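You operate a simulated robot arm through the tools that you are given. There is no shell and no other tool. Be economical: measure what you need, move in short steps, check, and stop when the job is done.

You are at the controls of a simulated robot arm. One attempt, no reset.

## Task
Fit the green relay in the green socket under the tail lid.
Fine: black terminal onto the grey pad first and back on the battery after; lid shut.

Only the result counts: the job must be done as asked and must still hold three seconds after the hand-in. Knocking over, shifting, dropping, spilling or breaking anything else fails it. A push-on lid holds only when it is set on centred and level and pressed home; a screw cap is set on level and turned clockwise until tight.

## Robot
A 6-joint arm with a two-finger parallel gripper, fixed in place. Base frame: the origin is at the foot of the arm, x ahead of it, y to its left, z up. Readings come in cm, degrees, newtons and seconds.
With the tool pointing down near the work surface it reaches from about 10 to 72 cm from the base axis. Its first joint turns from -115.0 to 115.0 degrees. Payload 4.2 kg.
The TCP is the grasp point between the finger pads, 2.3 cm short of the fingertips. In the tool frame z runs along the fingers and y along their closing line. The gripper opens to 9.4 cm. The fingers are 3.8 cm wide and 1 cm thick; the gripper's body (5.4 by 9.6 cm) begins 3.9 cm behind the TCP.
Orientation is that of the tool frame in the base frame, as a unit quaternion [w, x, y, z]. With the fingers straight down and closing along the base's y, the tool's x points along the base's -x, its y along +y and its z along -z.

## Interface
- The arm moves only by the tool send_rows. Its argument "rows" is a list of rows, each an object (a shift or turn left out is 0, a gripper value left out holds the last) with "delta_pos": the shift along the tool's x, y, z in units of 20 mm (1.0 is 20 mm), a list of three; "turn": the turn, a rotation vector about the tool's x, y, z in units of 8 degrees (1.0 is 8 degrees), a list of three; "jaw": the finger opening in cm, from 0 to 9.4. In form: [{"delta_pos": [x, y, z], "turn": [wx, wy, wz], "jaw": jaw}, ...]. A call has 1 to 10 rows; each row shifts and turns the commanded pose from where the row before left it, along the tool's axes as they then stand. A call with a number of a shift or a turn outside -1 to 1 is refused whole. Rows are played at 5 a second. More than 5 cm and 8.6 degrees between two rows, or a gripper value outside its range, and nothing of the call is played. A pose out of reach is approached as far as the arm can. The call stops where the force on the tool passes 90 N (or 10 N more than at its start, if that is more) or the arm is blocked; 0.2 s more then pass. The fingers move at their own pace (about 10.8 cm/s each) and stop on an object; they squeeze with about 35 N. The grip force told is the motor's: it shows also when the fingers shut on nothing. Time passes only in rows, and 0.2 s behind the last, so rows that do not move let the fingers close. It gives the time, the measured TCP pose, the force on the tool (base axes), the opening and the grip force at its end, in the units of the frame above (readings bear some noise), and new pictures: "views" is both (left out), scene, wrist or none.
- Cameras (640 x 400 px; columns grow to the right, rows downward): "scene" is fixed at [21.94, -50.05, 150.7]; the picture's right is [0.41, -0.91, 0.00], its down [-0.71, -0.31, -0.63] and it looks along [0.58, 0.26, -0.77] (base axes); focal length 220 px, centre (320, 200). "wrist" rides on the gripper at [-3.9, 0, -4.4] in the tool frame; the picture's right is [0.00, -1.00, 0.00], its down [0.97, 0.00, -0.24] and it looks along [0.24, 0.00, 0.97] (tool axes); focal length 218 px, centre (320, 200). There is no depth. A picture from a camera that has moved, and an enlarged one, comes with that camera's place and axes in the base frame and with its lens.
- move_column(by): slides the trunk up (or, below 0, down) by that many cm; the arm rides with it, the base frame stays. It gives what a move gives, with no picture.
- enlarge(camera, box): a new picture of the part [left, top, right, bottom] of that camera's present view, enlarged. No time passes.
- sign_off(): hands the job in; it is judged then, once.

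Work in short steps. Places have to be worked out from the pictures, the camera data and where the tool is seen: move nearer, look again, correct. Check each grasp and each placing, and mend what went wrong. You have 120 turns and 150 pictures in all, those below and enlarged ones among them. Open the gripper and draw the arm clear of the work before you hand the job in, unless the task says otherwise; then end with one line.

The tools are called after ">>>" as a command line: name --argument value ..., lists and objects as JSON in quotes. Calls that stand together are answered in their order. send_rows: Moves the arm, as the interface text tells. Its arguments: {"type":"object","properties":{"rows":{"type":"array","items":{"type":"object","properties":{"delta_pos":{"type":"array","items":{"type":"number"}},"turn":{"type":"array","items":{"type":"number"}},"jaw":{"type":"number"}}}},"views":{"type":"string","enum":["both","scene","wrist","none"]}},"required":["rows"]} The other tools are called the same way: move_column (by) slides the trunk up or down; enlarge (camera, box) takes an enlarged picture of a part of a camera's view; sign_off () hands the job in.

At the start:

```text
t: 0.0
tool_pos: [57.13, -19.39, 124.62]
tcp_rot: [0.001, 0.0, 1.0, 0.0]
force: [-0.1, 0.3, 0.0]
opening: 9.39
grip_force: 0.0
trunk travel left (down, up): [-90.0, 9.0]
```

scene: 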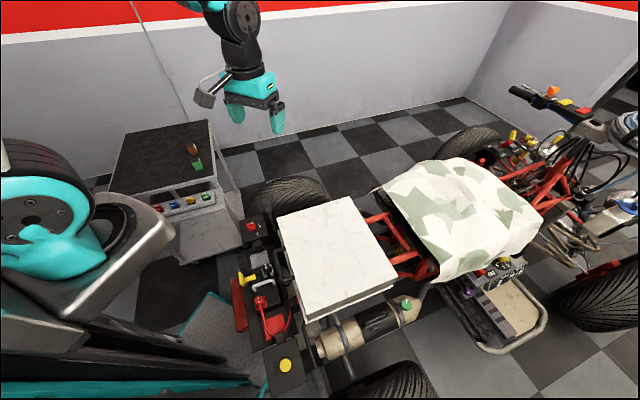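
wrist: 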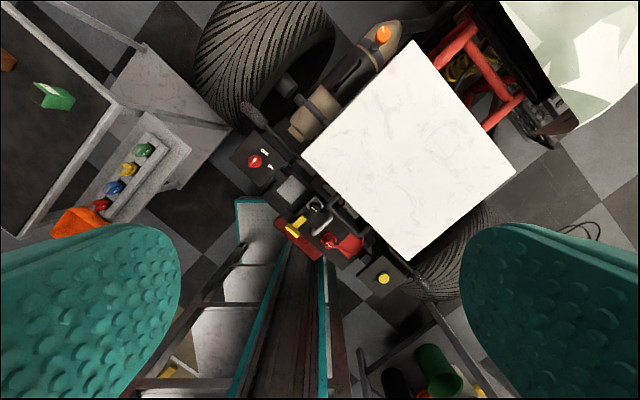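

The scene shows a buggy/ATV with a white tail lid, and a cart with relays. I enlarge to understand the parts.

>>> enlarge --camera "scene" --box '[200, 180, 440, 400]'

>>> enlarge --camera "scene" --box '[100, 110, 260, 270]'

>>> enlarge --camera "wrist" --box '[200, 100, 440, 320]'

>>> enlarge --camera "scene" --box '[400, 100, 640, 340]'

```text
1.82 times, centred on (320, 290) of scene
camera zoom: at [21.94, -50.05, 150.7], right [0.41, -0.91, 0.0], down [-0.71, -0.31, -0.63], along [0.58, 0.26, -0.77], focal length 400 px, centre (320, 36)
```

zoom: 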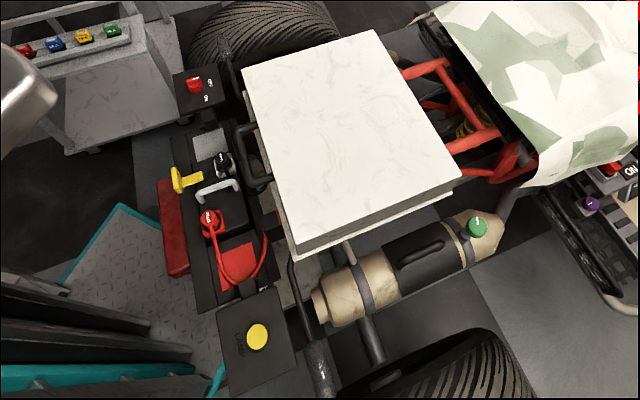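

```text
2.50 times, centred on (180, 190) of scene
camera zoom: at [21.94, -50.05, 150.7], right [0.41, -0.91, 0.0], down [-0.71, -0.31, -0.63], along [0.58, 0.26, -0.77], focal length 550 px, centre (670, 225)
```

zoom: 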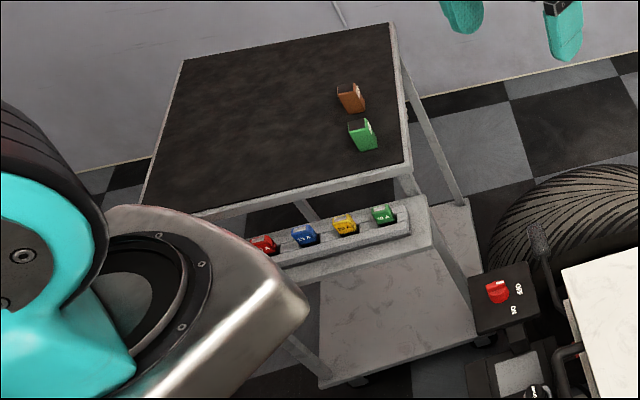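

```text
1.82 times, centred on (320, 210) of wrist
camera zoom: at [61.02, -19.27, 128.91], right [0.0, -1.0, 0.0], down [-0.97, 0.0, 0.24], along [-0.24, 0.0, -0.97], focal length 397 px, centre (320, 182)
```

zoom: 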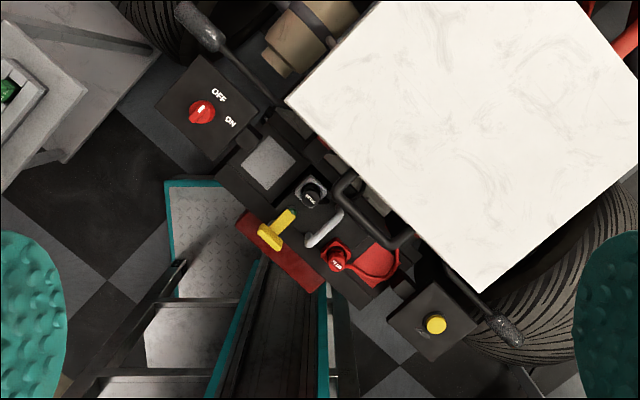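

```text
1.67 times, centred on (520, 220) of scene
camera zoom: at [21.94, -50.05, 150.7], right [0.41, -0.91, 0.0], down [-0.71, -0.31, -0.63], along [0.58, 0.26, -0.77], focal length 366 px, centre (-13, 167)
```

zoom: 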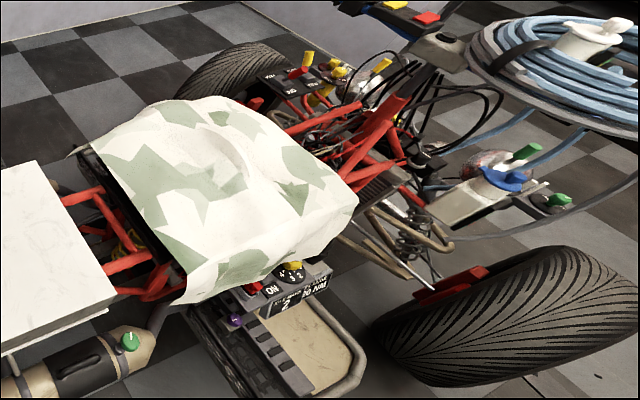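

The lid (about 32×28 cm, top at z≈85) sits at 45° with the battery row on its near side. I'll yaw 45°, back off and pitch to see the lid's near side and the battery.

>>> send_rows --rows '[{"turn": [0, 0, 1]}, {"turn": [0, 0, 1]}, {"turn": [0, 0, 1]}, {"turn": [0, 0, 1]}, {"turn": [0, 0, 1]}, {"turn": [0, 0, 0.6], "delta_pos": [1, 0, 0]}, {"delta_pos": [1, 0, 0]}, {"delta_pos": [1, 0, 0]}, {"delta_pos": [1, 0, 0]}, {"delta_pos": [1, 0, 0]}]' --views "none"

>>> send_rows --rows '[{"delta_pos": [1, 0, 0.5]}, {"delta_pos": [1, 0, 0.5]}, {"delta_pos": [1, 0, 0.5]}, {"turn": [0, -1, 0]}, {"turn": [0, -1, 0]}, {"turn": [0, -1, 0]}, {"turn": [0, -1, 0]}, {"turn": [0, -1, 0]}, {"turn": [0, -0.5, 0]}]'

```text
t: 2.2
tool_pos: [49.89, -12.53, 124.53]
tcp_rot: [0.0, 0.382, 0.924, 0.0]
force: [0.2, -0.3, -0.9]
opening: 9.38
grip_force: 0.0
trunk travel left (down, up): [-90.0, 9.0]
```

```text
t: 4.2
tool_pos: [53.83, -5.76, 124.73]
tcp_rot: [0.346, 0.354, 0.857, -0.144]
force: [-0.9, 0.7, -0.1]
opening: 9.45
grip_force: 0.1
out of reach, approached as far as the arm can: row 3, 4, 5, 6, 7, 8, 9
trunk travel left (down, up): [-90.0, 9.0]
camera wrist: at [53.63, -5.58, 130.55], right [-0.71, -0.71, 0.0], down [-0.61, 0.61, -0.5], along [0.36, -0.36, -0.86], focal length 218 px, centre (320, 200)
```

scene: 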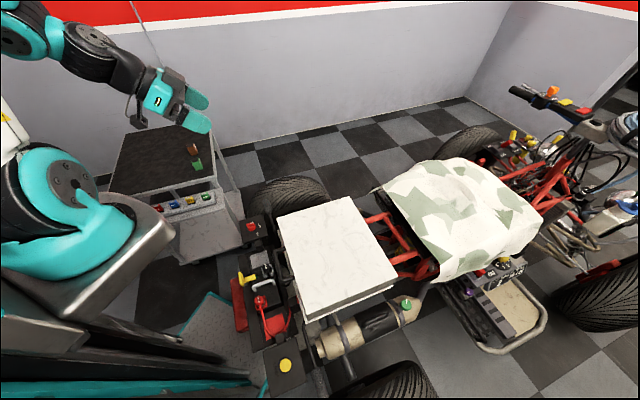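
wrist: 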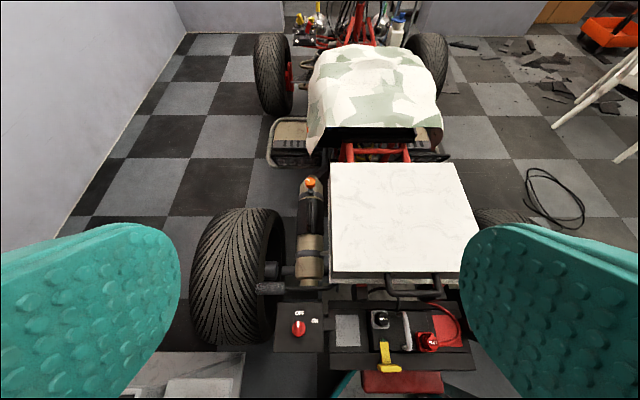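

Good view. Lower the trunk to look closer and from the side.

>>> move_column --by -20

>>> enlarge --camera "wrist" --box '[160, 100, 480, 400]'

```text
t: 6.4
tool_pos: [53.9, -5.82, 104.75]
tcp_rot: [0.346, 0.354, 0.857, -0.143]
force: [-0.5, 0.1, 0.4]
opening: 9.41
grip_force: 0.0
trunk travel left (down, up): [-70.0, 29.0]
```

```text
1.33 times, centred on (320, 250) of wrist
camera zoom: at [53.63, -5.59, 110.54], right [-0.71, -0.71, 0.0], down [-0.61, 0.61, -0.5], along [0.35, -0.35, -0.87], focal length 291 px, centre (320, 133)
```

zoom: 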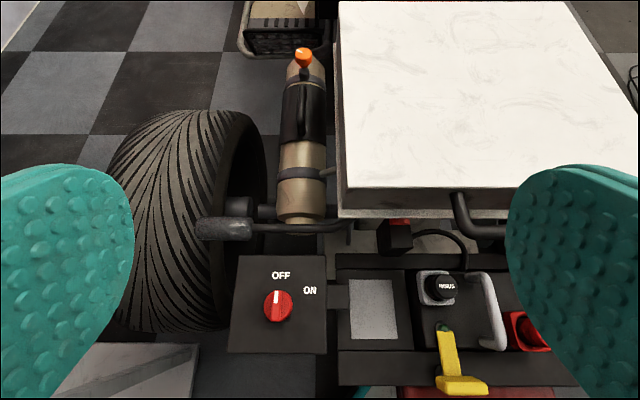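

The switch points to OFF already. I'll move outward and down to see the lid's front face and how it's held.

>>> send_rows --rows '[{"delta_pos": [1, 0.5, 0]}, {"delta_pos": [1, 0.5, 0]}, {"delta_pos": [1, 0.5, 0]}, {"delta_pos": [1, 0.5, 0]}, {"delta_pos": [1, 0.5, 0]}, {"delta_pos": [1, 0.5, 0], "turn": [0, -1, 0]}, {"turn": [0, -1, 0]}]' --views "wrist"

```text
t: 8.0
tool_pos: [52.11, 4.4, 96.45]
tcp_rot: [0.462, 0.331, 0.8, -0.191]
force: [1.0, -1.1, 0.0]
opening: 9.41
grip_force: 0.0
trunk travel left (down, up): [-70.0, 29.0]
camera wrist: at [50.61, 5.88, 101.97], right [-0.71, -0.71, 0.0], down [-0.49, 0.49, -0.72], along [0.51, -0.51, -0.69], focal length 218 px, centre (320, 200)
```

wrist: 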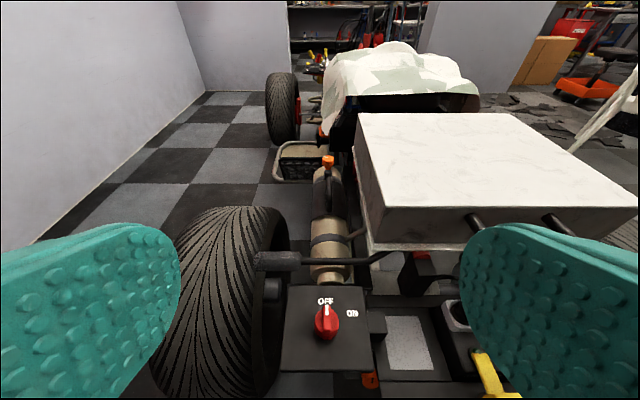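

The lid has a deep skirt and a black U-handle on its front face. Shift right to centre on it.

>>> send_rows --rows '[{"delta_pos": [0, -1, 0]}, {"delta_pos": [0, -1, 0]}, {"delta_pos": [0, -1, 0]}, {"delta_pos": [0, -1, 0]}, {"delta_pos": [0, -1, 0]}, {"delta_pos": [0, -1, 0]}, {"delta_pos": [0, -1, 0]}, {"delta_pos": [0, -1, 0]}]' --views "wrist"

>>> enlarge --camera "wrist" --box '[160, 100, 480, 400]'

```text
t: 9.8
tool_pos: [46.98, 1.43, 95.19]
tcp_rot: [0.462, 0.331, 0.8, -0.192]
force: [-0.6, 0.0, 0.2]
opening: 9.39
grip_force: 0.1
out of reach, approached as far as the arm can: row 3, 4, 5, 6, 7, 8
trunk travel left (down, up): [-70.0, 29.0]
camera wrist: at [45.69, 2.77, 100.68], right [-0.71, -0.71, 0.0], down [-0.49, 0.49, -0.72], along [0.51, -0.51, -0.69], focal length 218 px, centre (320, 200)
```

wrist: 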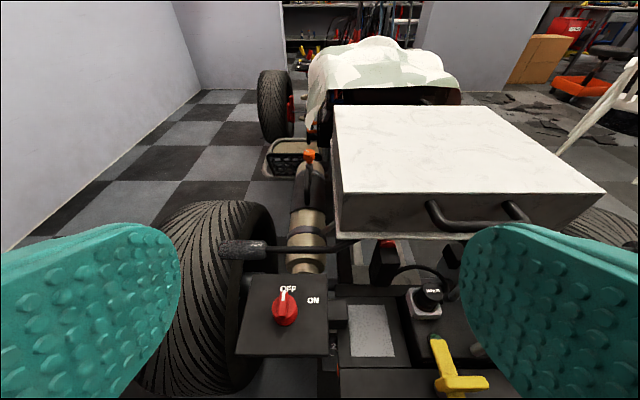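

```text
1.33 times, centred on (320, 250) of wrist
camera zoom: at [45.69, 2.77, 100.68], right [-0.71, -0.71, 0.0], down [-0.49, 0.49, -0.72], along [0.51, -0.51, -0.69], focal length 291 px, centre (320, 133)
```

zoom: 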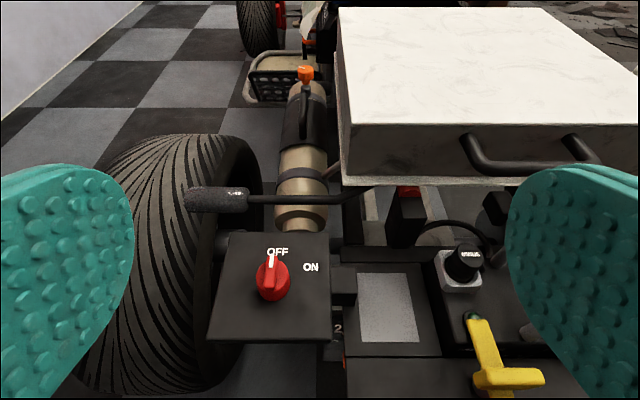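

Now return to tool-down and position over the battery's black terminal (≈(44,-17.5,70)).

>>> send_rows --rows '[{"turn": [0, 1, 0]}, {"turn": [0, 1, 0]}, {"turn": [0, 1, 0]}, {"turn": [0, 1, 0]}, {"turn": [0, 1, 0]}, {"turn": [0, 1, 0]}, {"turn": [0, 1, 0]}, {"turn": [0, 0.5, 0]}]' --views "none"

>>> send_rows --rows '[{"delta_pos": [-0.5, -1, 0]}, {"delta_pos": [-0.5, -1, 0]}, {"delta_pos": [-0.5, -1, 0]}, {"delta_pos": [-0.5, -1, 0]}, {"delta_pos": [-0.5, -1, 0]}, {"delta_pos": [-0.5, -1, 0]}]' --views "both"

```text
t: 11.6
tool_pos: [47.62, 2.28, 95.08]
tcp_rot: [-0.002, 0.381, 0.924, 0.0]
force: [-0.7, 0.9, 0.2]
opening: 9.41
grip_force: 0.0
out of reach, approached as far as the arm can: row 1, 2
trunk travel left (down, up): [-70.0, 29.0]
```

```text
t: 13.0
tool_pos: [48.98, -9.34, 95.67]
tcp_rot: [-0.001, 0.382, 0.924, 0.0]
force: [-0.1, 1.0, -0.1]
opening: 9.41
grip_force: 0.0
out of reach, approached as far as the arm can: row 2, 3, 4, 5, 6
trunk travel left (down, up): [-70.0, 29.0]
camera wrist: at [51.75, -11.98, 99.98], right [-0.71, -0.71, 0.0], down [-0.69, 0.68, 0.24], along [-0.17, 0.17, -0.97], focal length 218 px, centre (320, 200)
```

scene: 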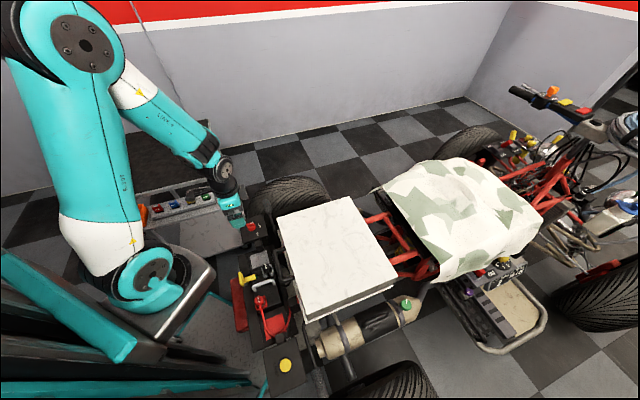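
wrist: 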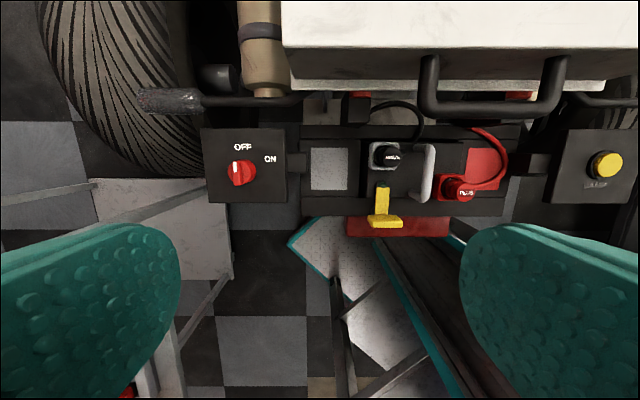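

View is clear. The arm is too folded here; raise the trunk while lowering the tool to get more reach inward.

>>> move_column --by 20

>>> send_rows --rows '[{"delta_pos": [0, 0, 1]}, {"delta_pos": [0, 0, 1]}, {"delta_pos": [0, 0, 1]}, {"delta_pos": [0, 0, 1]}, {"delta_pos": [0, 0, 1]}, {"delta_pos": [0, 0, 1]}, {"delta_pos": [0, 0, 1]}, {"delta_pos": [0, 0, 1]}, {"delta_pos": [0, 0, 1]}, {"delta_pos": [0, 0, 1]}]' --views "none"

>>> send_rows --rows '[{"delta_pos": [0, -1, 0]}, {"delta_pos": [0, -1, 0]}, {"delta_pos": [0, -1, 0]}]' --views "wrist"

```text
t: 15.1
tool_pos: [49.11, -9.23, 115.75]
tcp_rot: [-0.001, 0.382, 0.924, -0.001]
force: [-0.2, 0.9, -0.1]
opening: 9.41
grip_force: 0.0
trunk travel left (down, up): [-90.0, 9.0]
```

```text
t: 17.3
tool_pos: [48.87, -9.31, 95.63]
tcp_rot: [0.0, 0.382, 0.924, 0.0]
force: [0.0, 0.0, -0.1]
opening: 9.39
grip_force: 0.1
trunk travel left (down, up): [-90.0, 9.0]
```

```text
t: 18.1
tool_pos: [44.63, -13.5, 95.66]
tcp_rot: [-0.001, 0.382, 0.924, -0.001]
force: [0.2, -0.2, 0.4]
opening: 9.41
grip_force: 0.0
trunk travel left (down, up): [-90.0, 9.0]
camera wrist: at [47.41, -16.21, 100.06], right [-0.71, -0.71, 0.0], down [-0.69, 0.69, 0.24], along [-0.17, 0.17, -0.97], focal length 218 px, centre (320, 200)
```

wrist: 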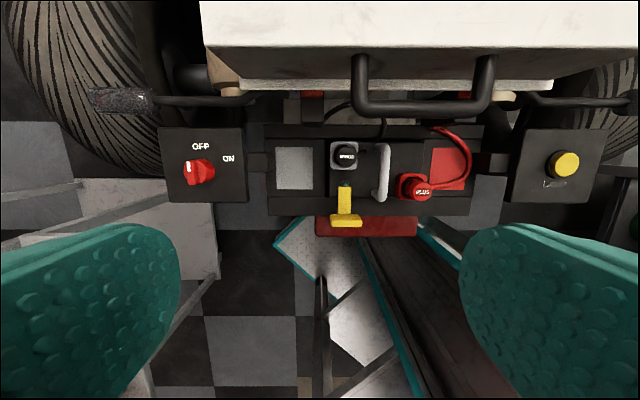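

>>> enlarge --camera "wrist" --box '[240, 80, 480, 240]'

```text
2.50 times, centred on (360, 160) of wrist
camera zoom: at [47.41, -16.21, 100.06], right [-0.71, -0.71, 0.0], down [-0.69, 0.69, 0.24], along [-0.17, 0.17, -0.97], focal length 546 px, centre (220, 300)
```

zoom: 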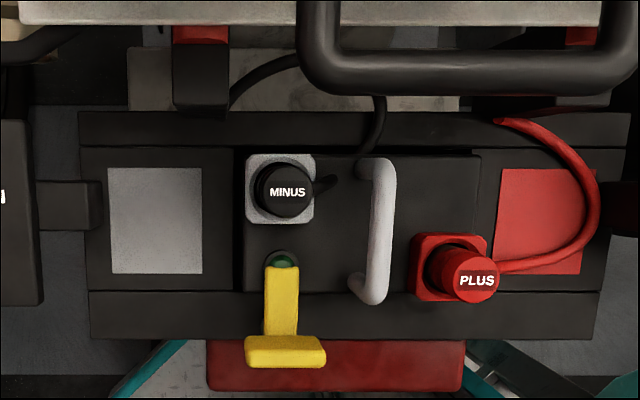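

The camera bracket side could foul the lid handle when I go for the MINUS knob, so I'll turn the wrist 180° so that the camera sits on the robot side.

>>> send_rows --rows '[{"turn": [0, 0, -1]}, {"turn": [0, 0, -1]}, {"turn": [0, 0, -1]}, {"turn": [0, 0, -1]}, {"turn": [0, 0, -1]}, {"turn": [0, 0, -1]}, {"turn": [0, 0, -1]}, {"turn": [0, 0, -1]}, {"turn": [0, 0, -1]}, {"turn": [0, 0, -1]}]' --views "none"

>>> send_rows --rows '[{"turn": [0, 0, -1]}, {"turn": [0, 0, -1]}, {"turn": [0, 0, -1]}, {"turn": [0, 0, -1]}, {"turn": [0, 0, -1]}, {"turn": [0, 0, -1]}, {"turn": [0, 0, -1]}, {"turn": [0, 0, -1]}, {"turn": [0, 0, -1]}, {"turn": [0, 0, -1]}]' --views "none"

>>> send_rows --rows '[{"turn": [0, 0, -1]}, {"turn": [0, 0, -1]}, {"turn": [0, 0, -0.5]}]' --views "both"

```text
t: 20.3
tool_pos: [44.68, -13.6, 95.66]
tcp_rot: [0.0, -0.302, 0.953, 0.0]
force: [0.2, -0.3, -0.2]
opening: 9.41
grip_force: 0.1
trunk travel left (down, up): [-90.0, 9.0]
```

```text
t: 22.5
tool_pos: [44.63, -13.64, 95.62]
tcp_rot: [0.001, 0.845, -0.535, -0.001]
force: [-0.1, 0.1, -0.8]
opening: 9.41
grip_force: 0.1
trunk travel left (down, up): [-90.0, 9.0]
```

```text
t: 23.3
tool_pos: [44.61, -13.53, 95.67]
tcp_rot: [0.001, 0.925, -0.38, -0.002]
force: [0.6, 0.8, 0.7]
opening: 9.41
grip_force: 0.0
trunk travel left (down, up): [-90.0, 9.0]
camera wrist: at [41.95, -10.72, 100.01], right [0.7, 0.71, 0.0], down [0.69, -0.68, 0.24], along [0.17, -0.17, -0.97], focal length 218 px, centre (320, 200)
```

scene: 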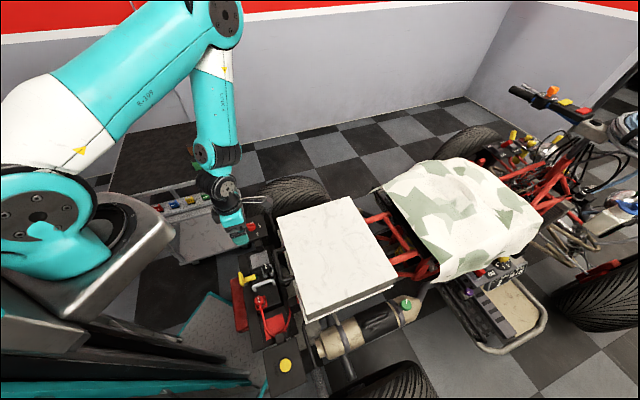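
wrist: 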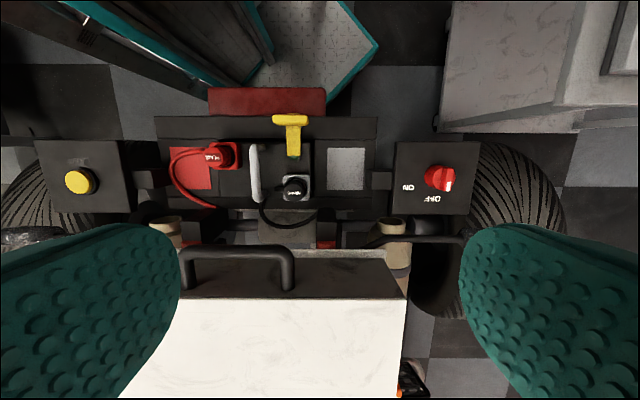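

Now move over the knob (≈(43.4,-17.9)) and descend to z≈83 to measure again.

>>> send_rows --rows '[{"delta_pos": [0.56, 1, 0]}, {"delta_pos": [0.56, 1, 0]}, {"delta_pos": [0, 0, 1]}, {"delta_pos": [0, 0, 1]}, {"delta_pos": [0, 0, 1]}, {"delta_pos": [0, 0, 1]}, {"delta_pos": [0, 0, 1]}, {"delta_pos": [0, 0, 1], "jaw": 5.5}]' --views "wrist"

```text
t: 25.1
tool_pos: [43.37, -17.95, 83.59]
tcp_rot: [0.0, 0.924, -0.382, -0.001]
force: [0.0, 0.3, 0.8]
opening: 5.49
grip_force: 0.0
trunk travel left (down, up): [-90.0, 9.0]
camera wrist: at [40.7, -15.15, 88.02], right [0.71, 0.71, 0.0], down [0.69, -0.69, 0.24], along [0.17, -0.17, -0.97], focal length 218 px, centre (320, 200)
```

wrist: 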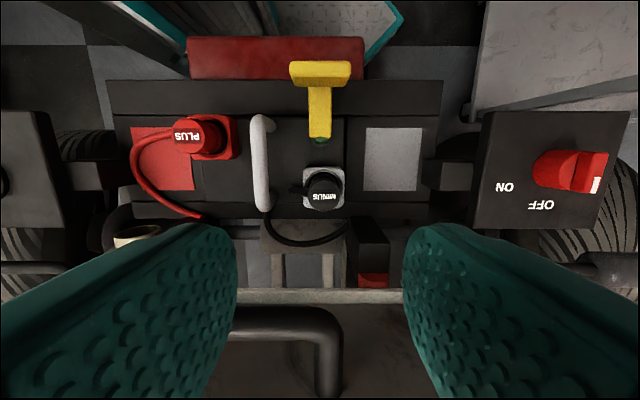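

Knob top ≈ z 70 and offset slightly; correct and descend to z≈75 for another look.

>>> send_rows --rows '[{"delta_pos": [-0.15, -0.24, 1]}, {"delta_pos": [0, 0, 1]}, {"delta_pos": [0, 0, 1]}, {"delta_pos": [0, 0, 0.8]}]' --views "both"

>>> enlarge --camera "scene" --box '[210, 200, 330, 320]'

```text
t: 26.1
tool_pos: [43.52, -17.39, 76.11]
tcp_rot: [0.0, 0.924, -0.382, 0.0]
force: [-1.8, 0.5, 0.5]
opening: 5.47
grip_force: 0.0
trunk travel left (down, up): [-90.0, 9.0]
camera wrist: at [40.78, -14.62, 80.34], right [0.71, 0.71, 0.0], down [0.69, -0.69, 0.24], along [0.17, -0.17, -0.97], focal length 218 px, centre (320, 200)
```

scene: 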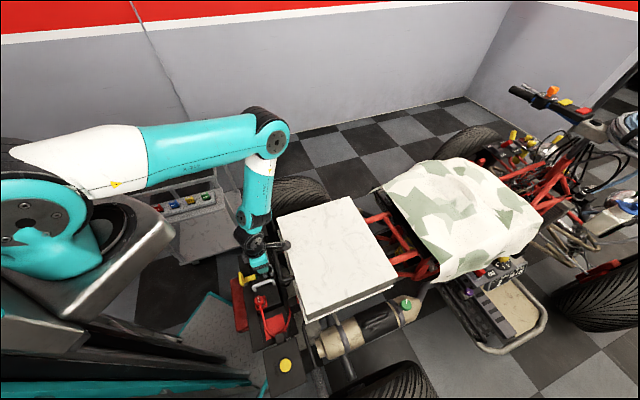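
wrist: 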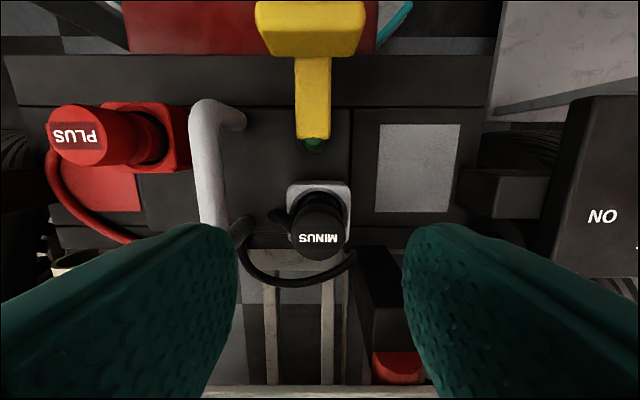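

```text
3.33 times, centred on (270, 260) of scene
camera zoom: at [21.94, -50.05, 150.7], right [0.41, -0.91, 0.0], down [-0.71, -0.31, -0.63], along [0.58, 0.26, -0.77], focal length 733 px, centre (487, 0)
```

zoom: 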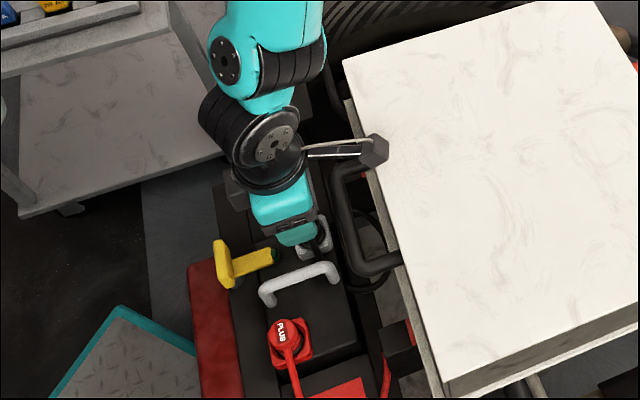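

A rod with a block sticks out on the tool's +x side, now close to the lid — so the first orientation was the safer one. I raise and turn back 180°.

>>> send_rows --rows '[{"delta_pos": [0, 0, -1]}, {"delta_pos": [0, 0, -1]}, {"delta_pos": [0, 0, -1]}, {"delta_pos": [0, 0, -1]}, {"delta_pos": [0, 0, -1]}, {"delta_pos": [0, 0, -1]}, {"delta_pos": [0, 0, -1]}, {"delta_pos": [0, 0, -1], "turn": [0, 0, 1]}, {"turn": [0, 0, 1]}, {"turn": [0, 0, 1]}]' --views "none"

>>> send_rows --rows '[{"turn": [0, 0, 1]}, {"turn": [0, 0, 1]}, {"turn": [0, 0, 1]}, {"turn": [0, 0, 1]}, {"turn": [0, 0, 1]}, {"turn": [0, 0, 1]}, {"turn": [0, 0, 1]}, {"turn": [0, 0, 1]}, {"turn": [0, 0, 1]}, {"turn": [0, 0, 1]}]' --views "none"

>>> send_rows --rows '[{"turn": [0, 0, 1]}, {"turn": [0, 0, 1]}, {"turn": [0, 0, 1]}, {"turn": [0, 0, 1]}, {"turn": [0, 0, 1]}, {"turn": [0, 0, 1]}, {"turn": [0, 0, 1]}, {"turn": [0, 0, 1]}, {"turn": [0, 0, 1]}, {"turn": [0, 0, 0.5]}]' --views "none"

>>> send_rows --rows '[{"delta_pos": [0, 0, 1]}, {"delta_pos": [0, 0, 1]}, {"delta_pos": [0, 0, 1]}, {"delta_pos": [0, 0, 1]}, {"delta_pos": [0, 0, 1]}, {"delta_pos": [0, 0, 1]}]' --views "both"

>>> enlarge --camera "scene" --box '[210, 200, 330, 320]'

```text
t: 28.3
tool_pos: [43.51, -17.35, 92.08]
tcp_rot: [0.001, 0.824, -0.567, 0.0]
force: [-0.3, -0.2, -0.4]
opening: 5.5
grip_force: 0.0
trunk travel left (down, up): [-90.0, 9.0]
```

```text
t: 30.5
tool_pos: [43.47, -17.29, 92.02]
tcp_rot: [-0.001, -0.267, 0.964, 0.0]
force: [0.3, -0.8, -0.1]
opening: 5.47
grip_force: 0.1
trunk travel left (down, up): [-90.0, 9.0]
```

```text
t: 32.7
tool_pos: [43.63, -17.34, 92.0]
tcp_rot: [-0.001, 0.383, 0.924, -0.001]
force: [-0.2, -0.3, 0.0]
opening: 5.51
grip_force: 0.0
trunk travel left (down, up): [-90.0, 9.0]
```

```text
t: 34.1
tool_pos: [43.59, -17.3, 80.08]
tcp_rot: [0.0, 0.381, 0.925, -0.001]
force: [0.4, -0.3, 0.0]
opening: 5.5
grip_force: 0.2
trunk travel left (down, up): [-90.0, 9.0]
camera wrist: at [46.37, -20.06, 84.43], right [-0.71, -0.71, 0.0], down [-0.69, 0.69, 0.24], along [-0.17, 0.17, -0.97], focal length 218 px, centre (320, 200)
```

scene: 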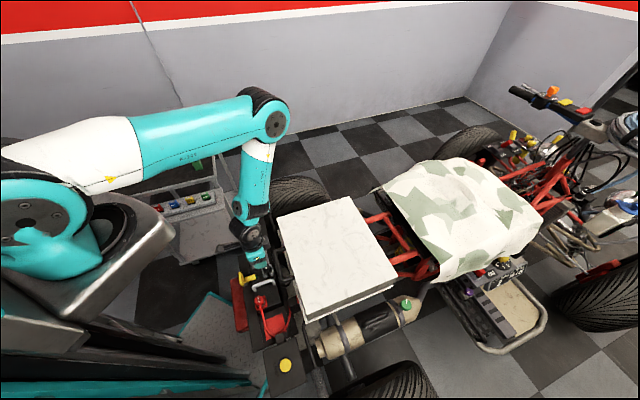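
wrist: 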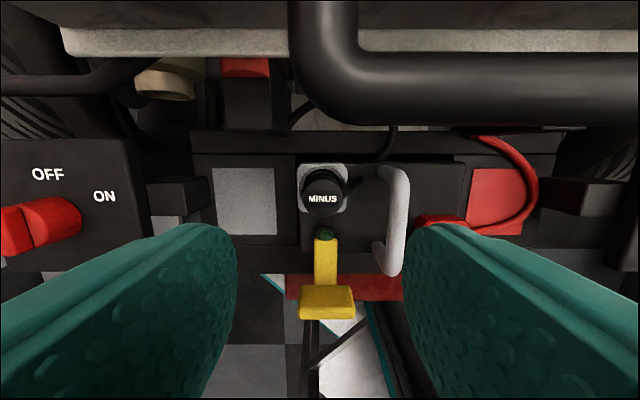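

```text
3.33 times, centred on (270, 260) of scene
camera zoom: at [21.94, -50.05, 150.7], right [0.41, -0.91, 0.0], down [-0.71, -0.31, -0.63], along [0.58, 0.26, -0.77], focal length 733 px, centre (487, 0)
```

zoom: 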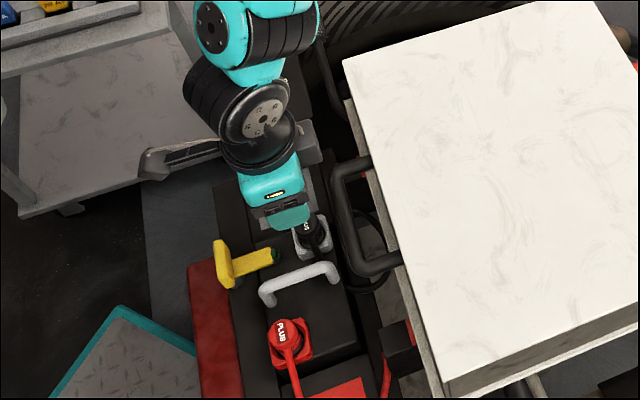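

The camera box could meet the lid handle; pitching 20° leans the gripper body away from the lid. Then descend to z≈74 and look.

>>> send_rows --rows '[{"turn": [0, -1, 0]}, {"turn": [0, -1, 0]}, {"turn": [0, -0.5, 0]}, {"delta_pos": [0.342, 0, 0.94]}, {"delta_pos": [0.342, 0, 0.94]}, {"delta_pos": [0.342, 0, 0.94]}]' --views "both"

>>> enlarge --camera "scene" --box '[210, 200, 330, 320]'

```text
t: 35.5
tool_pos: [43.55, -17.22, 74.1]
tcp_rot: [0.161, 0.375, 0.91, -0.067]
force: [-0.5, 0.3, 0.3]
opening: 5.49
grip_force: 0.1
trunk travel left (down, up): [-90.0, 9.0]
camera wrist: at [45.14, -18.71, 79.5], right [-0.71, -0.71, 0.0], down [-0.7, 0.7, -0.11], along [0.07, -0.08, -0.99], focal length 218 px, centre (320, 200)
```

scene: 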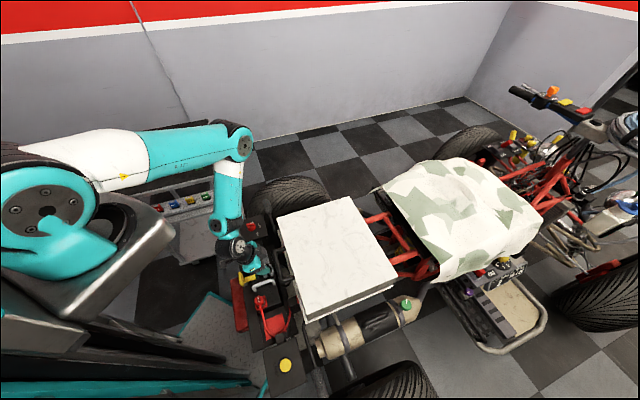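
wrist: 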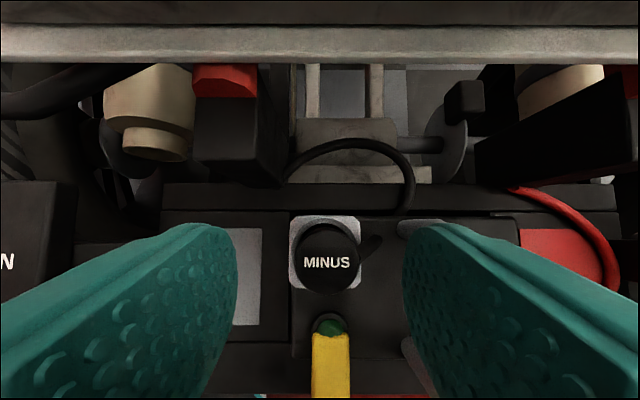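

```text
3.33 times, centred on (270, 260) of scene
camera zoom: at [21.94, -50.05, 150.7], right [0.41, -0.91, 0.0], down [-0.71, -0.31, -0.63], along [0.58, 0.26, -0.77], focal length 733 px, centre (487, 0)
```

zoom: 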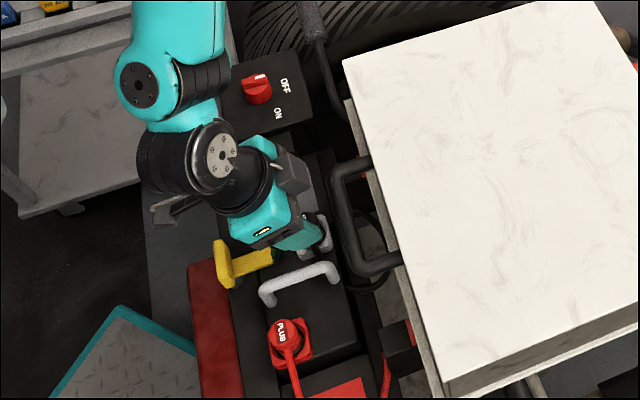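

Knob is ~2.6 cm wide, top z≈70, 0.3 cm right and ~0.7 cm lidward. Correct, narrow the jaws to 4.2 and descend to TCP z≈70.

>>> send_rows --rows '[{"delta_pos": [-0.3, -0.15, 0.11], "jaw": 4.2}, {"delta_pos": [0, 0, 0]}, {"delta_pos": [0.342, 0, 0.94]}, {"delta_pos": [0.205, 0, 0.56]}]' --views "wrist"

```text
t: 36.5
tool_pos: [43.79, -18.2, 70.92]
tcp_rot: [0.16, 0.376, 0.91, -0.066]
force: [-0.2, 0.2, -1.0]
opening: 4.19
grip_force: 0.0
trunk travel left (down, up): [-90.0, 9.0]
camera wrist: at [45.28, -19.63, 76.26], right [-0.71, -0.71, 0.0], down [-0.7, 0.7, -0.1], along [0.07, -0.08, -0.99], focal length 218 px, centre (320, 200)
```

wrist: 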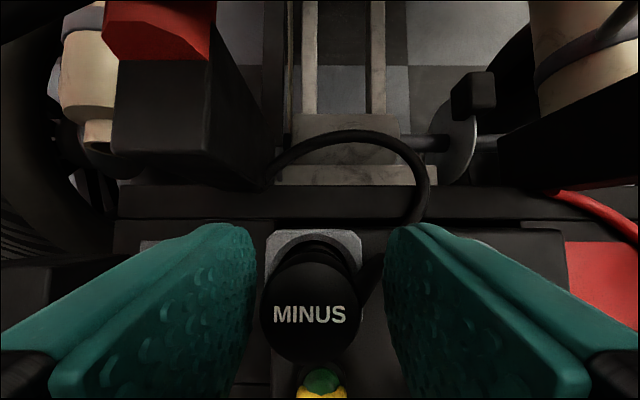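

Nearly centred. Small left correction, descend 1 cm more and close.

>>> send_rows --rows '[{"delta_pos": [0.17, 0.12, 0.47]}, {"jaw": 0}, {}, {}, {}]' --views "wrist"

```text
t: 37.7
tool_pos: [43.87, -18.07, 69.81]
tcp_rot: [0.159, 0.376, 0.91, -0.067]
force: [-0.2, 0.7, -0.4]
opening: 2.65
grip_force: 35.2
trunk travel left (down, up): [-90.0, 9.0]
camera wrist: at [45.45, -19.43, 75.3], right [-0.71, -0.71, 0.0], down [-0.7, 0.7, -0.1], along [0.07, -0.08, -0.99], focal length 218 px, centre (320, 200)
```

wrist: 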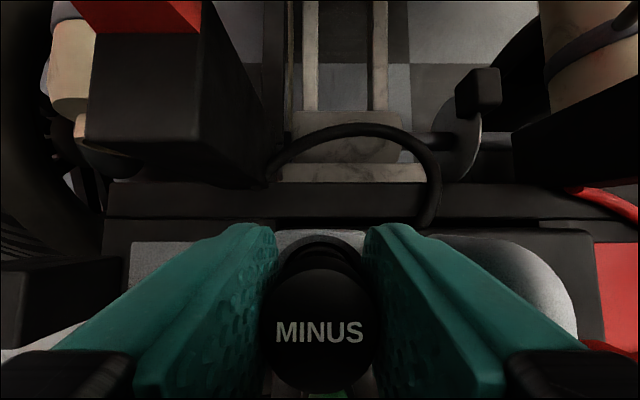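

Gripped at 2.65 cm. Lift straight up 3 cm.

>>> send_rows --rows '[{"delta_pos": [-0.17, 0, -0.47]}, {"delta_pos": [-0.17, 0, -0.47]}, {"delta_pos": [-0.17, 0, -0.47]}, {"delta_pos": [-0.17, 0, -0.47]}]' --views "both"

```text
t: 38.7
tool_pos: [44.05, -17.81, 73.92]
tcp_rot: [0.159, 0.375, 0.911, -0.066]
force: [-0.2, 0.2, -0.8]
opening: 2.71
grip_force: 35.4
trunk travel left (down, up): [-90.0, 9.0]
camera wrist: at [45.52, -19.39, 79.35], right [-0.71, -0.71, 0.0], down [-0.7, 0.7, -0.1], along [0.07, -0.08, -0.99], focal length 218 px, centre (320, 200)
```

scene: 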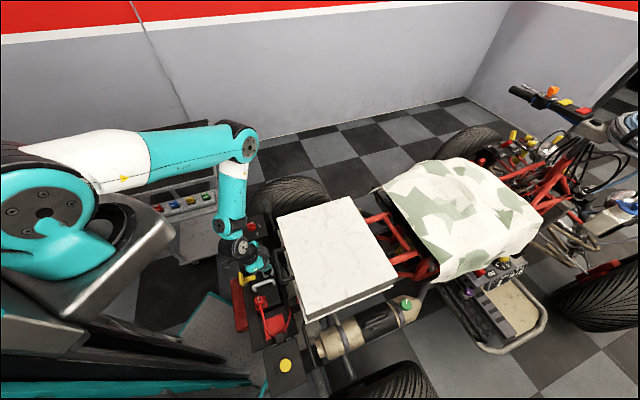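
wrist: 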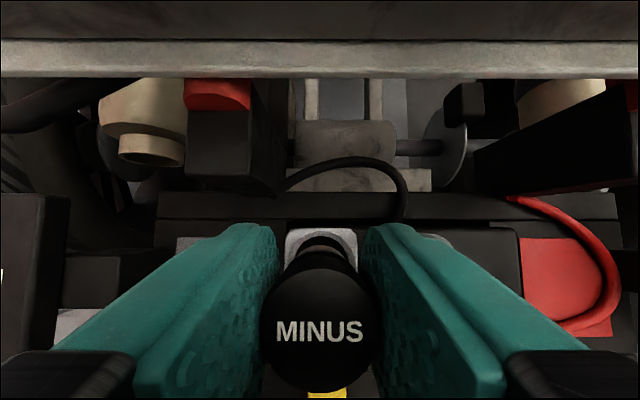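

The knob is free of the post. Triangulated grey pad: ≈(48.0, -9.9, z≈61), i.e. 8.4 cm left and 2.8 cm toward the robot, ~6 cm lower. Move over it.

>>> send_rows --rows '[{"delta_pos": [0, 0.84, 0]}, {"delta_pos": [0, 0.84, 0]}, {"delta_pos": [0, 0.84, 0]}, {"delta_pos": [0.66, 0.84, -0.24]}, {"delta_pos": [0.66, 0.84, -0.24]}, {}]' --views "both"

>>> enlarge --camera "scene" --box '[210, 200, 330, 320]'

```text
t: 40.1
tool_pos: [47.85, -9.93, 73.88]
tcp_rot: [0.16, 0.376, 0.91, -0.067]
force: [-0.5, 0.1, -0.4]
opening: 2.67
grip_force: 35.8
trunk travel left (down, up): [-90.0, 9.0]
camera wrist: at [49.36, -11.38, 79.27], right [-0.71, -0.71, 0.0], down [-0.7, 0.7, -0.11], along [0.07, -0.08, -0.99], focal length 218 px, centre (320, 200)
```

scene: 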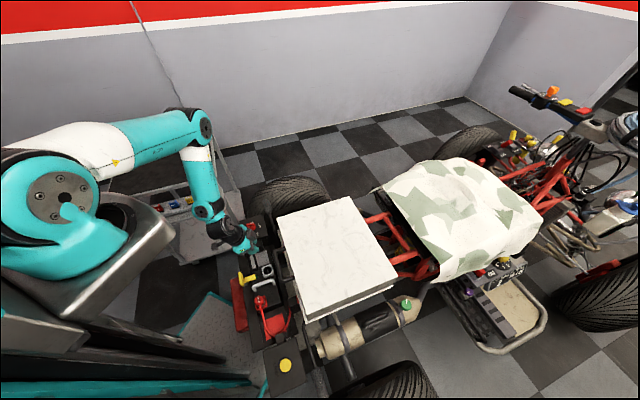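
wrist: 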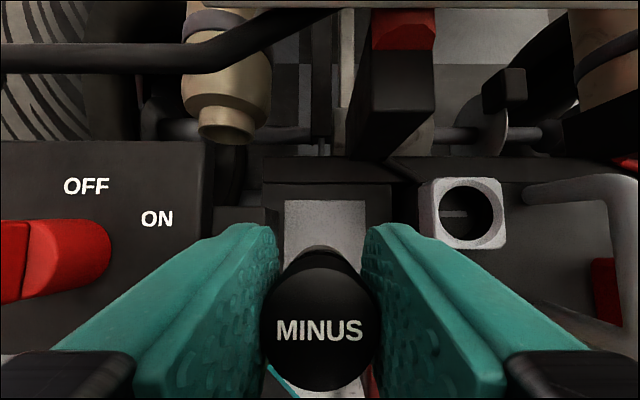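

```text
3.33 times, centred on (270, 260) of scene
camera zoom: at [21.94, -50.05, 150.7], right [0.41, -0.91, 0.0], down [-0.71, -0.31, -0.63], along [0.58, 0.26, -0.77], focal length 733 px, centre (487, 0)
```

zoom: 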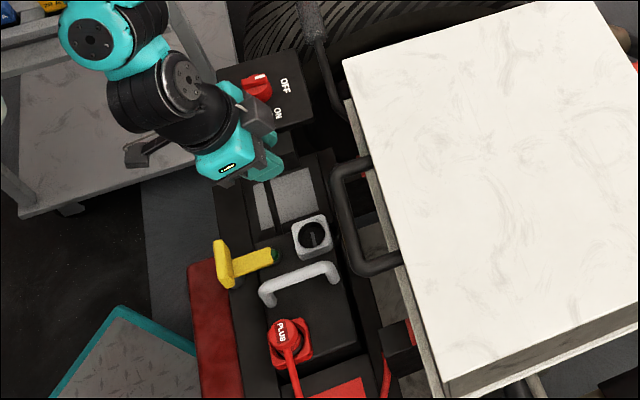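

Aligned with the pad (0.3 cm right needed); the battery receptacle is a cup with a hole. Descend in steps.

>>> send_rows --rows '[{"delta_pos": [0.342, -0.15, 0.94]}, {"delta_pos": [0.342, 0, 0.94]}, {"delta_pos": [0.342, 0, 0.94]}, {"delta_pos": [0.17, 0, 0.47]}]' --views "wrist"

>>> enlarge --camera "scene" --box '[210, 200, 330, 320]'

```text
t: 41.1
tool_pos: [47.75, -10.37, 66.68]
tcp_rot: [0.159, 0.376, 0.911, -0.067]
force: [0.2, 1.1, 7.4]
opening: 2.69
grip_force: 35.0
trunk travel left (down, up): [-90.0, 9.0]
camera wrist: at [49.23, -11.73, 72.16], right [-0.71, -0.71, 0.0], down [-0.7, 0.7, -0.11], along [0.07, -0.08, -0.99], focal length 218 px, centre (320, 200)
```

wrist: 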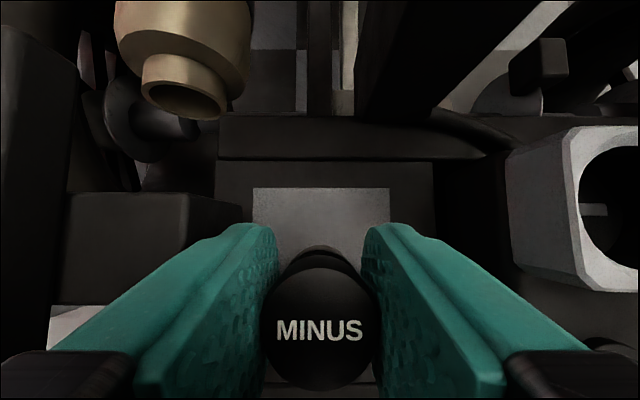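

```text
3.33 times, centred on (270, 260) of scene
camera zoom: at [21.94, -50.05, 150.7], right [0.41, -0.91, 0.0], down [-0.71, -0.31, -0.63], along [0.58, 0.26, -0.77], focal length 733 px, centre (487, 0)
```

zoom: 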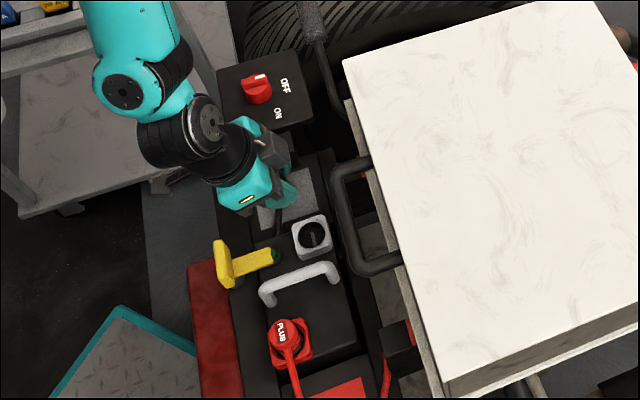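

Contact just begins (7 N up). Press slightly and check.

>>> send_rows --rows '[{"delta_pos": [0.04, 0, 0.11]}, {"delta_pos": [0, 0, 0]}]' --views "none"

```text
t: 41.7
tool_pos: [47.72, -10.31, 66.54]
tcp_rot: [0.161, 0.375, 0.911, -0.066]
force: [-2.3, -2.1, 17.3]
opening: 2.67
grip_force: 35.4
trunk travel left (down, up): [-90.0, 9.0]
```

Firm contact on the pad. Release and rise.

>>> send_rows --rows '[{"delta_pos": [-0.02, 0, -0.06]}, {"jaw": 4.4}, {}, {"delta_pos": [-0.342, 0, -0.94]}, {"delta_pos": [-0.342, 0, -0.94]}, {"delta_pos": [-0.342, 0, -0.94]}, {"delta_pos": [-0.342, 0, -0.94]}, {"delta_pos": [-0.342, 0, -0.94]}]' --views "both"

>>> enlarge --camera "scene" --box '[210, 200, 330, 320]'

```text
t: 43.5
tool_pos: [47.72, -10.17, 76.77]
tcp_rot: [0.16, 0.377, 0.91, -0.067]
force: [-0.7, 0.0, -0.1]
opening: 4.39
grip_force: 0.2
trunk travel left (down, up): [-90.0, 9.0]
camera wrist: at [49.29, -11.64, 82.17], right [-0.71, -0.71, 0.0], down [-0.7, 0.7, -0.1], along [0.07, -0.08, -0.99], focal length 218 px, centre (320, 200)
```

scene: 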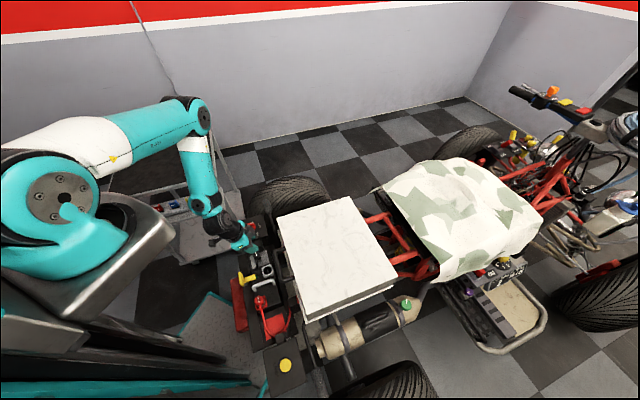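
wrist: 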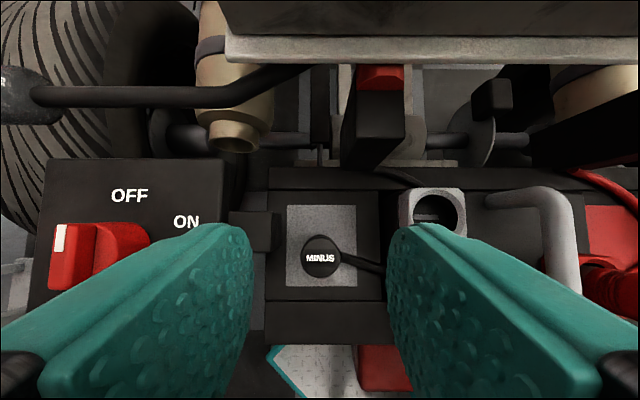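

```text
3.33 times, centred on (270, 260) of scene
camera zoom: at [21.94, -50.05, 150.7], right [0.41, -0.91, 0.0], down [-0.71, -0.31, -0.63], along [0.58, 0.26, -0.77], focal length 733 px, centre (487, 0)
```

zoom: 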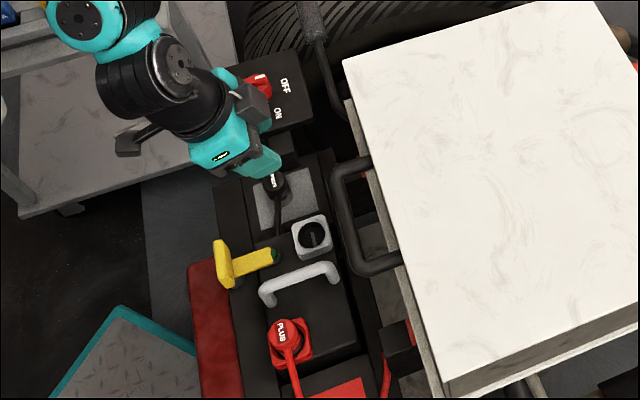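

The terminal stands on the grey pad. Next the lid: unpitch, rise, yaw 90° so fingers close across the U-handle bar (bar centre ≈ (43,-25,80)), moving in front of it.

>>> send_rows --rows '[{"turn": [0, 1, 0], "delta_pos": [0, 0, -1]}, {"turn": [0, 1, 0], "delta_pos": [0, 0, -1]}, {"turn": [0, 0.5, 0], "delta_pos": [0, 0, -1]}, {"delta_pos": [0, 0, -1]}, {"delta_pos": [0, 0, -1]}, {"delta_pos": [0, 0, -1], "turn": [0, 0, -1]}, {"turn": [0, 0, -1]}, {"turn": [0, 0, -1]}, {"turn": [0, 0, -1]}, {"turn": [0, 0, -1]}]' --views "none"

>>> send_rows --rows '[{"turn": [0, 0, -1]}, {"turn": [0, 0, -1]}, {"turn": [0, 0, -1]}, {"turn": [0, 0, -1]}, {"turn": [0, 0, -1]}, {"turn": [0, 0, -1]}, {"turn": [0, 0, -0.25]}]' --views "none"

>>> send_rows --rows '[{"delta_pos": [1, 0, 0], "turn": [1, 0, 0]}, {"delta_pos": [1, 0, 0], "turn": [1, 0, 0]}, {"delta_pos": [1, 0, 0], "turn": [1, 0, 0]}, {"delta_pos": [1, 0, 0], "turn": [1, 0, 0]}, {"delta_pos": [1, 0, 0], "turn": [1, 0, 0]}, {"delta_pos": [1, 0, 0]}, {"delta_pos": [0.8, 0, 0]}]' --views "both"

```text
t: 45.7
tool_pos: [46.88, -9.47, 88.58]
tcp_rot: [0.0, 0.041, 0.999, 0.001]
force: [0.2, -0.6, 0.3]
opening: 4.4
grip_force: 0.0
trunk travel left (down, up): [-90.0, 9.0]
```

```text
t: 47.3
tool_pos: [46.85, -9.28, 88.52]
tcp_rot: [-0.002, -0.385, 0.923, 0.0]
force: [-0.2, -0.2, -0.2]
opening: 4.41
grip_force: 0.0
trunk travel left (down, up): [-90.0, 9.0]
```

```text
t: 48.9
tool_pos: [37.28, -19.02, 88.62]
tcp_rot: [0.131, -0.361, 0.868, -0.315]
force: [0.1, 0.4, -0.2]
opening: 4.39
grip_force: 0.0
trunk travel left (down, up): [-90.0, 9.0]
camera wrist: at [38.0, -14.1, 91.92], right [0.54, -0.54, 0.64], down [-0.79, -0.58, 0.19], along [0.27, -0.61, -0.74], focal length 218 px, centre (320, 200)
```

scene: 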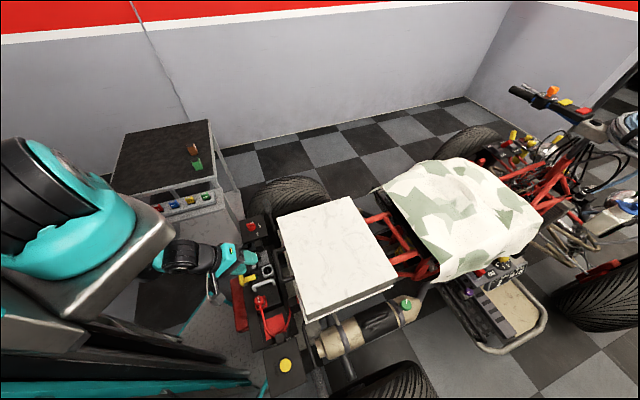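
wrist: 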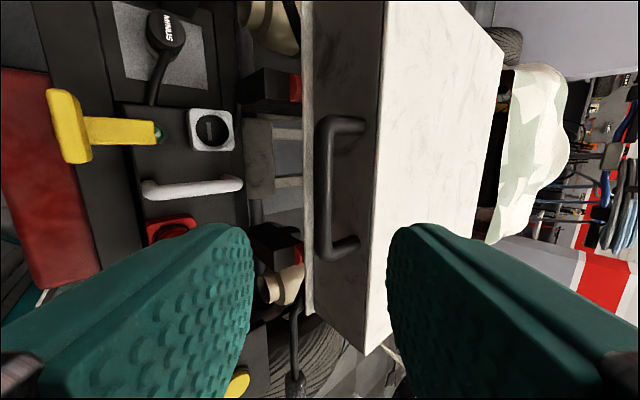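

The U-bar is well framed between the jaws: bar at ≈(43.8,-24.3,79.3). Advance along the tool axis with jaw at 3.0, stopping for a look partway.

>>> send_rows --rows '[{"delta_pos": [-0.4, -0.22, 1], "jaw": 3.2}, {"delta_pos": [0, 0, 1]}, {"delta_pos": [0, 0, 1]}, {"delta_pos": [0, 0, 1]}]' --views "wrist"

```text
t: 49.9
tool_pos: [41.67, -22.24, 82.71]
tcp_rot: [0.13, -0.362, 0.867, -0.316]
force: [-1.1, 0.2, -0.6]
opening: 3.22
grip_force: 0.1
trunk travel left (down, up): [-90.0, 9.0]
camera wrist: at [42.33, -17.36, 86.02], right [0.55, -0.54, 0.64], down [-0.79, -0.58, 0.19], along [0.27, -0.61, -0.74], focal length 218 px, centre (320, 200)
```

wrist: 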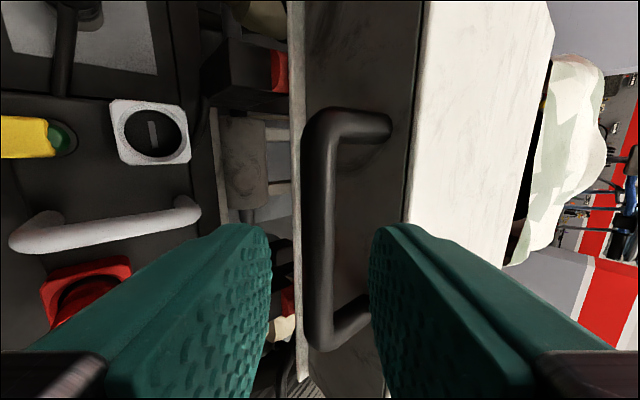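

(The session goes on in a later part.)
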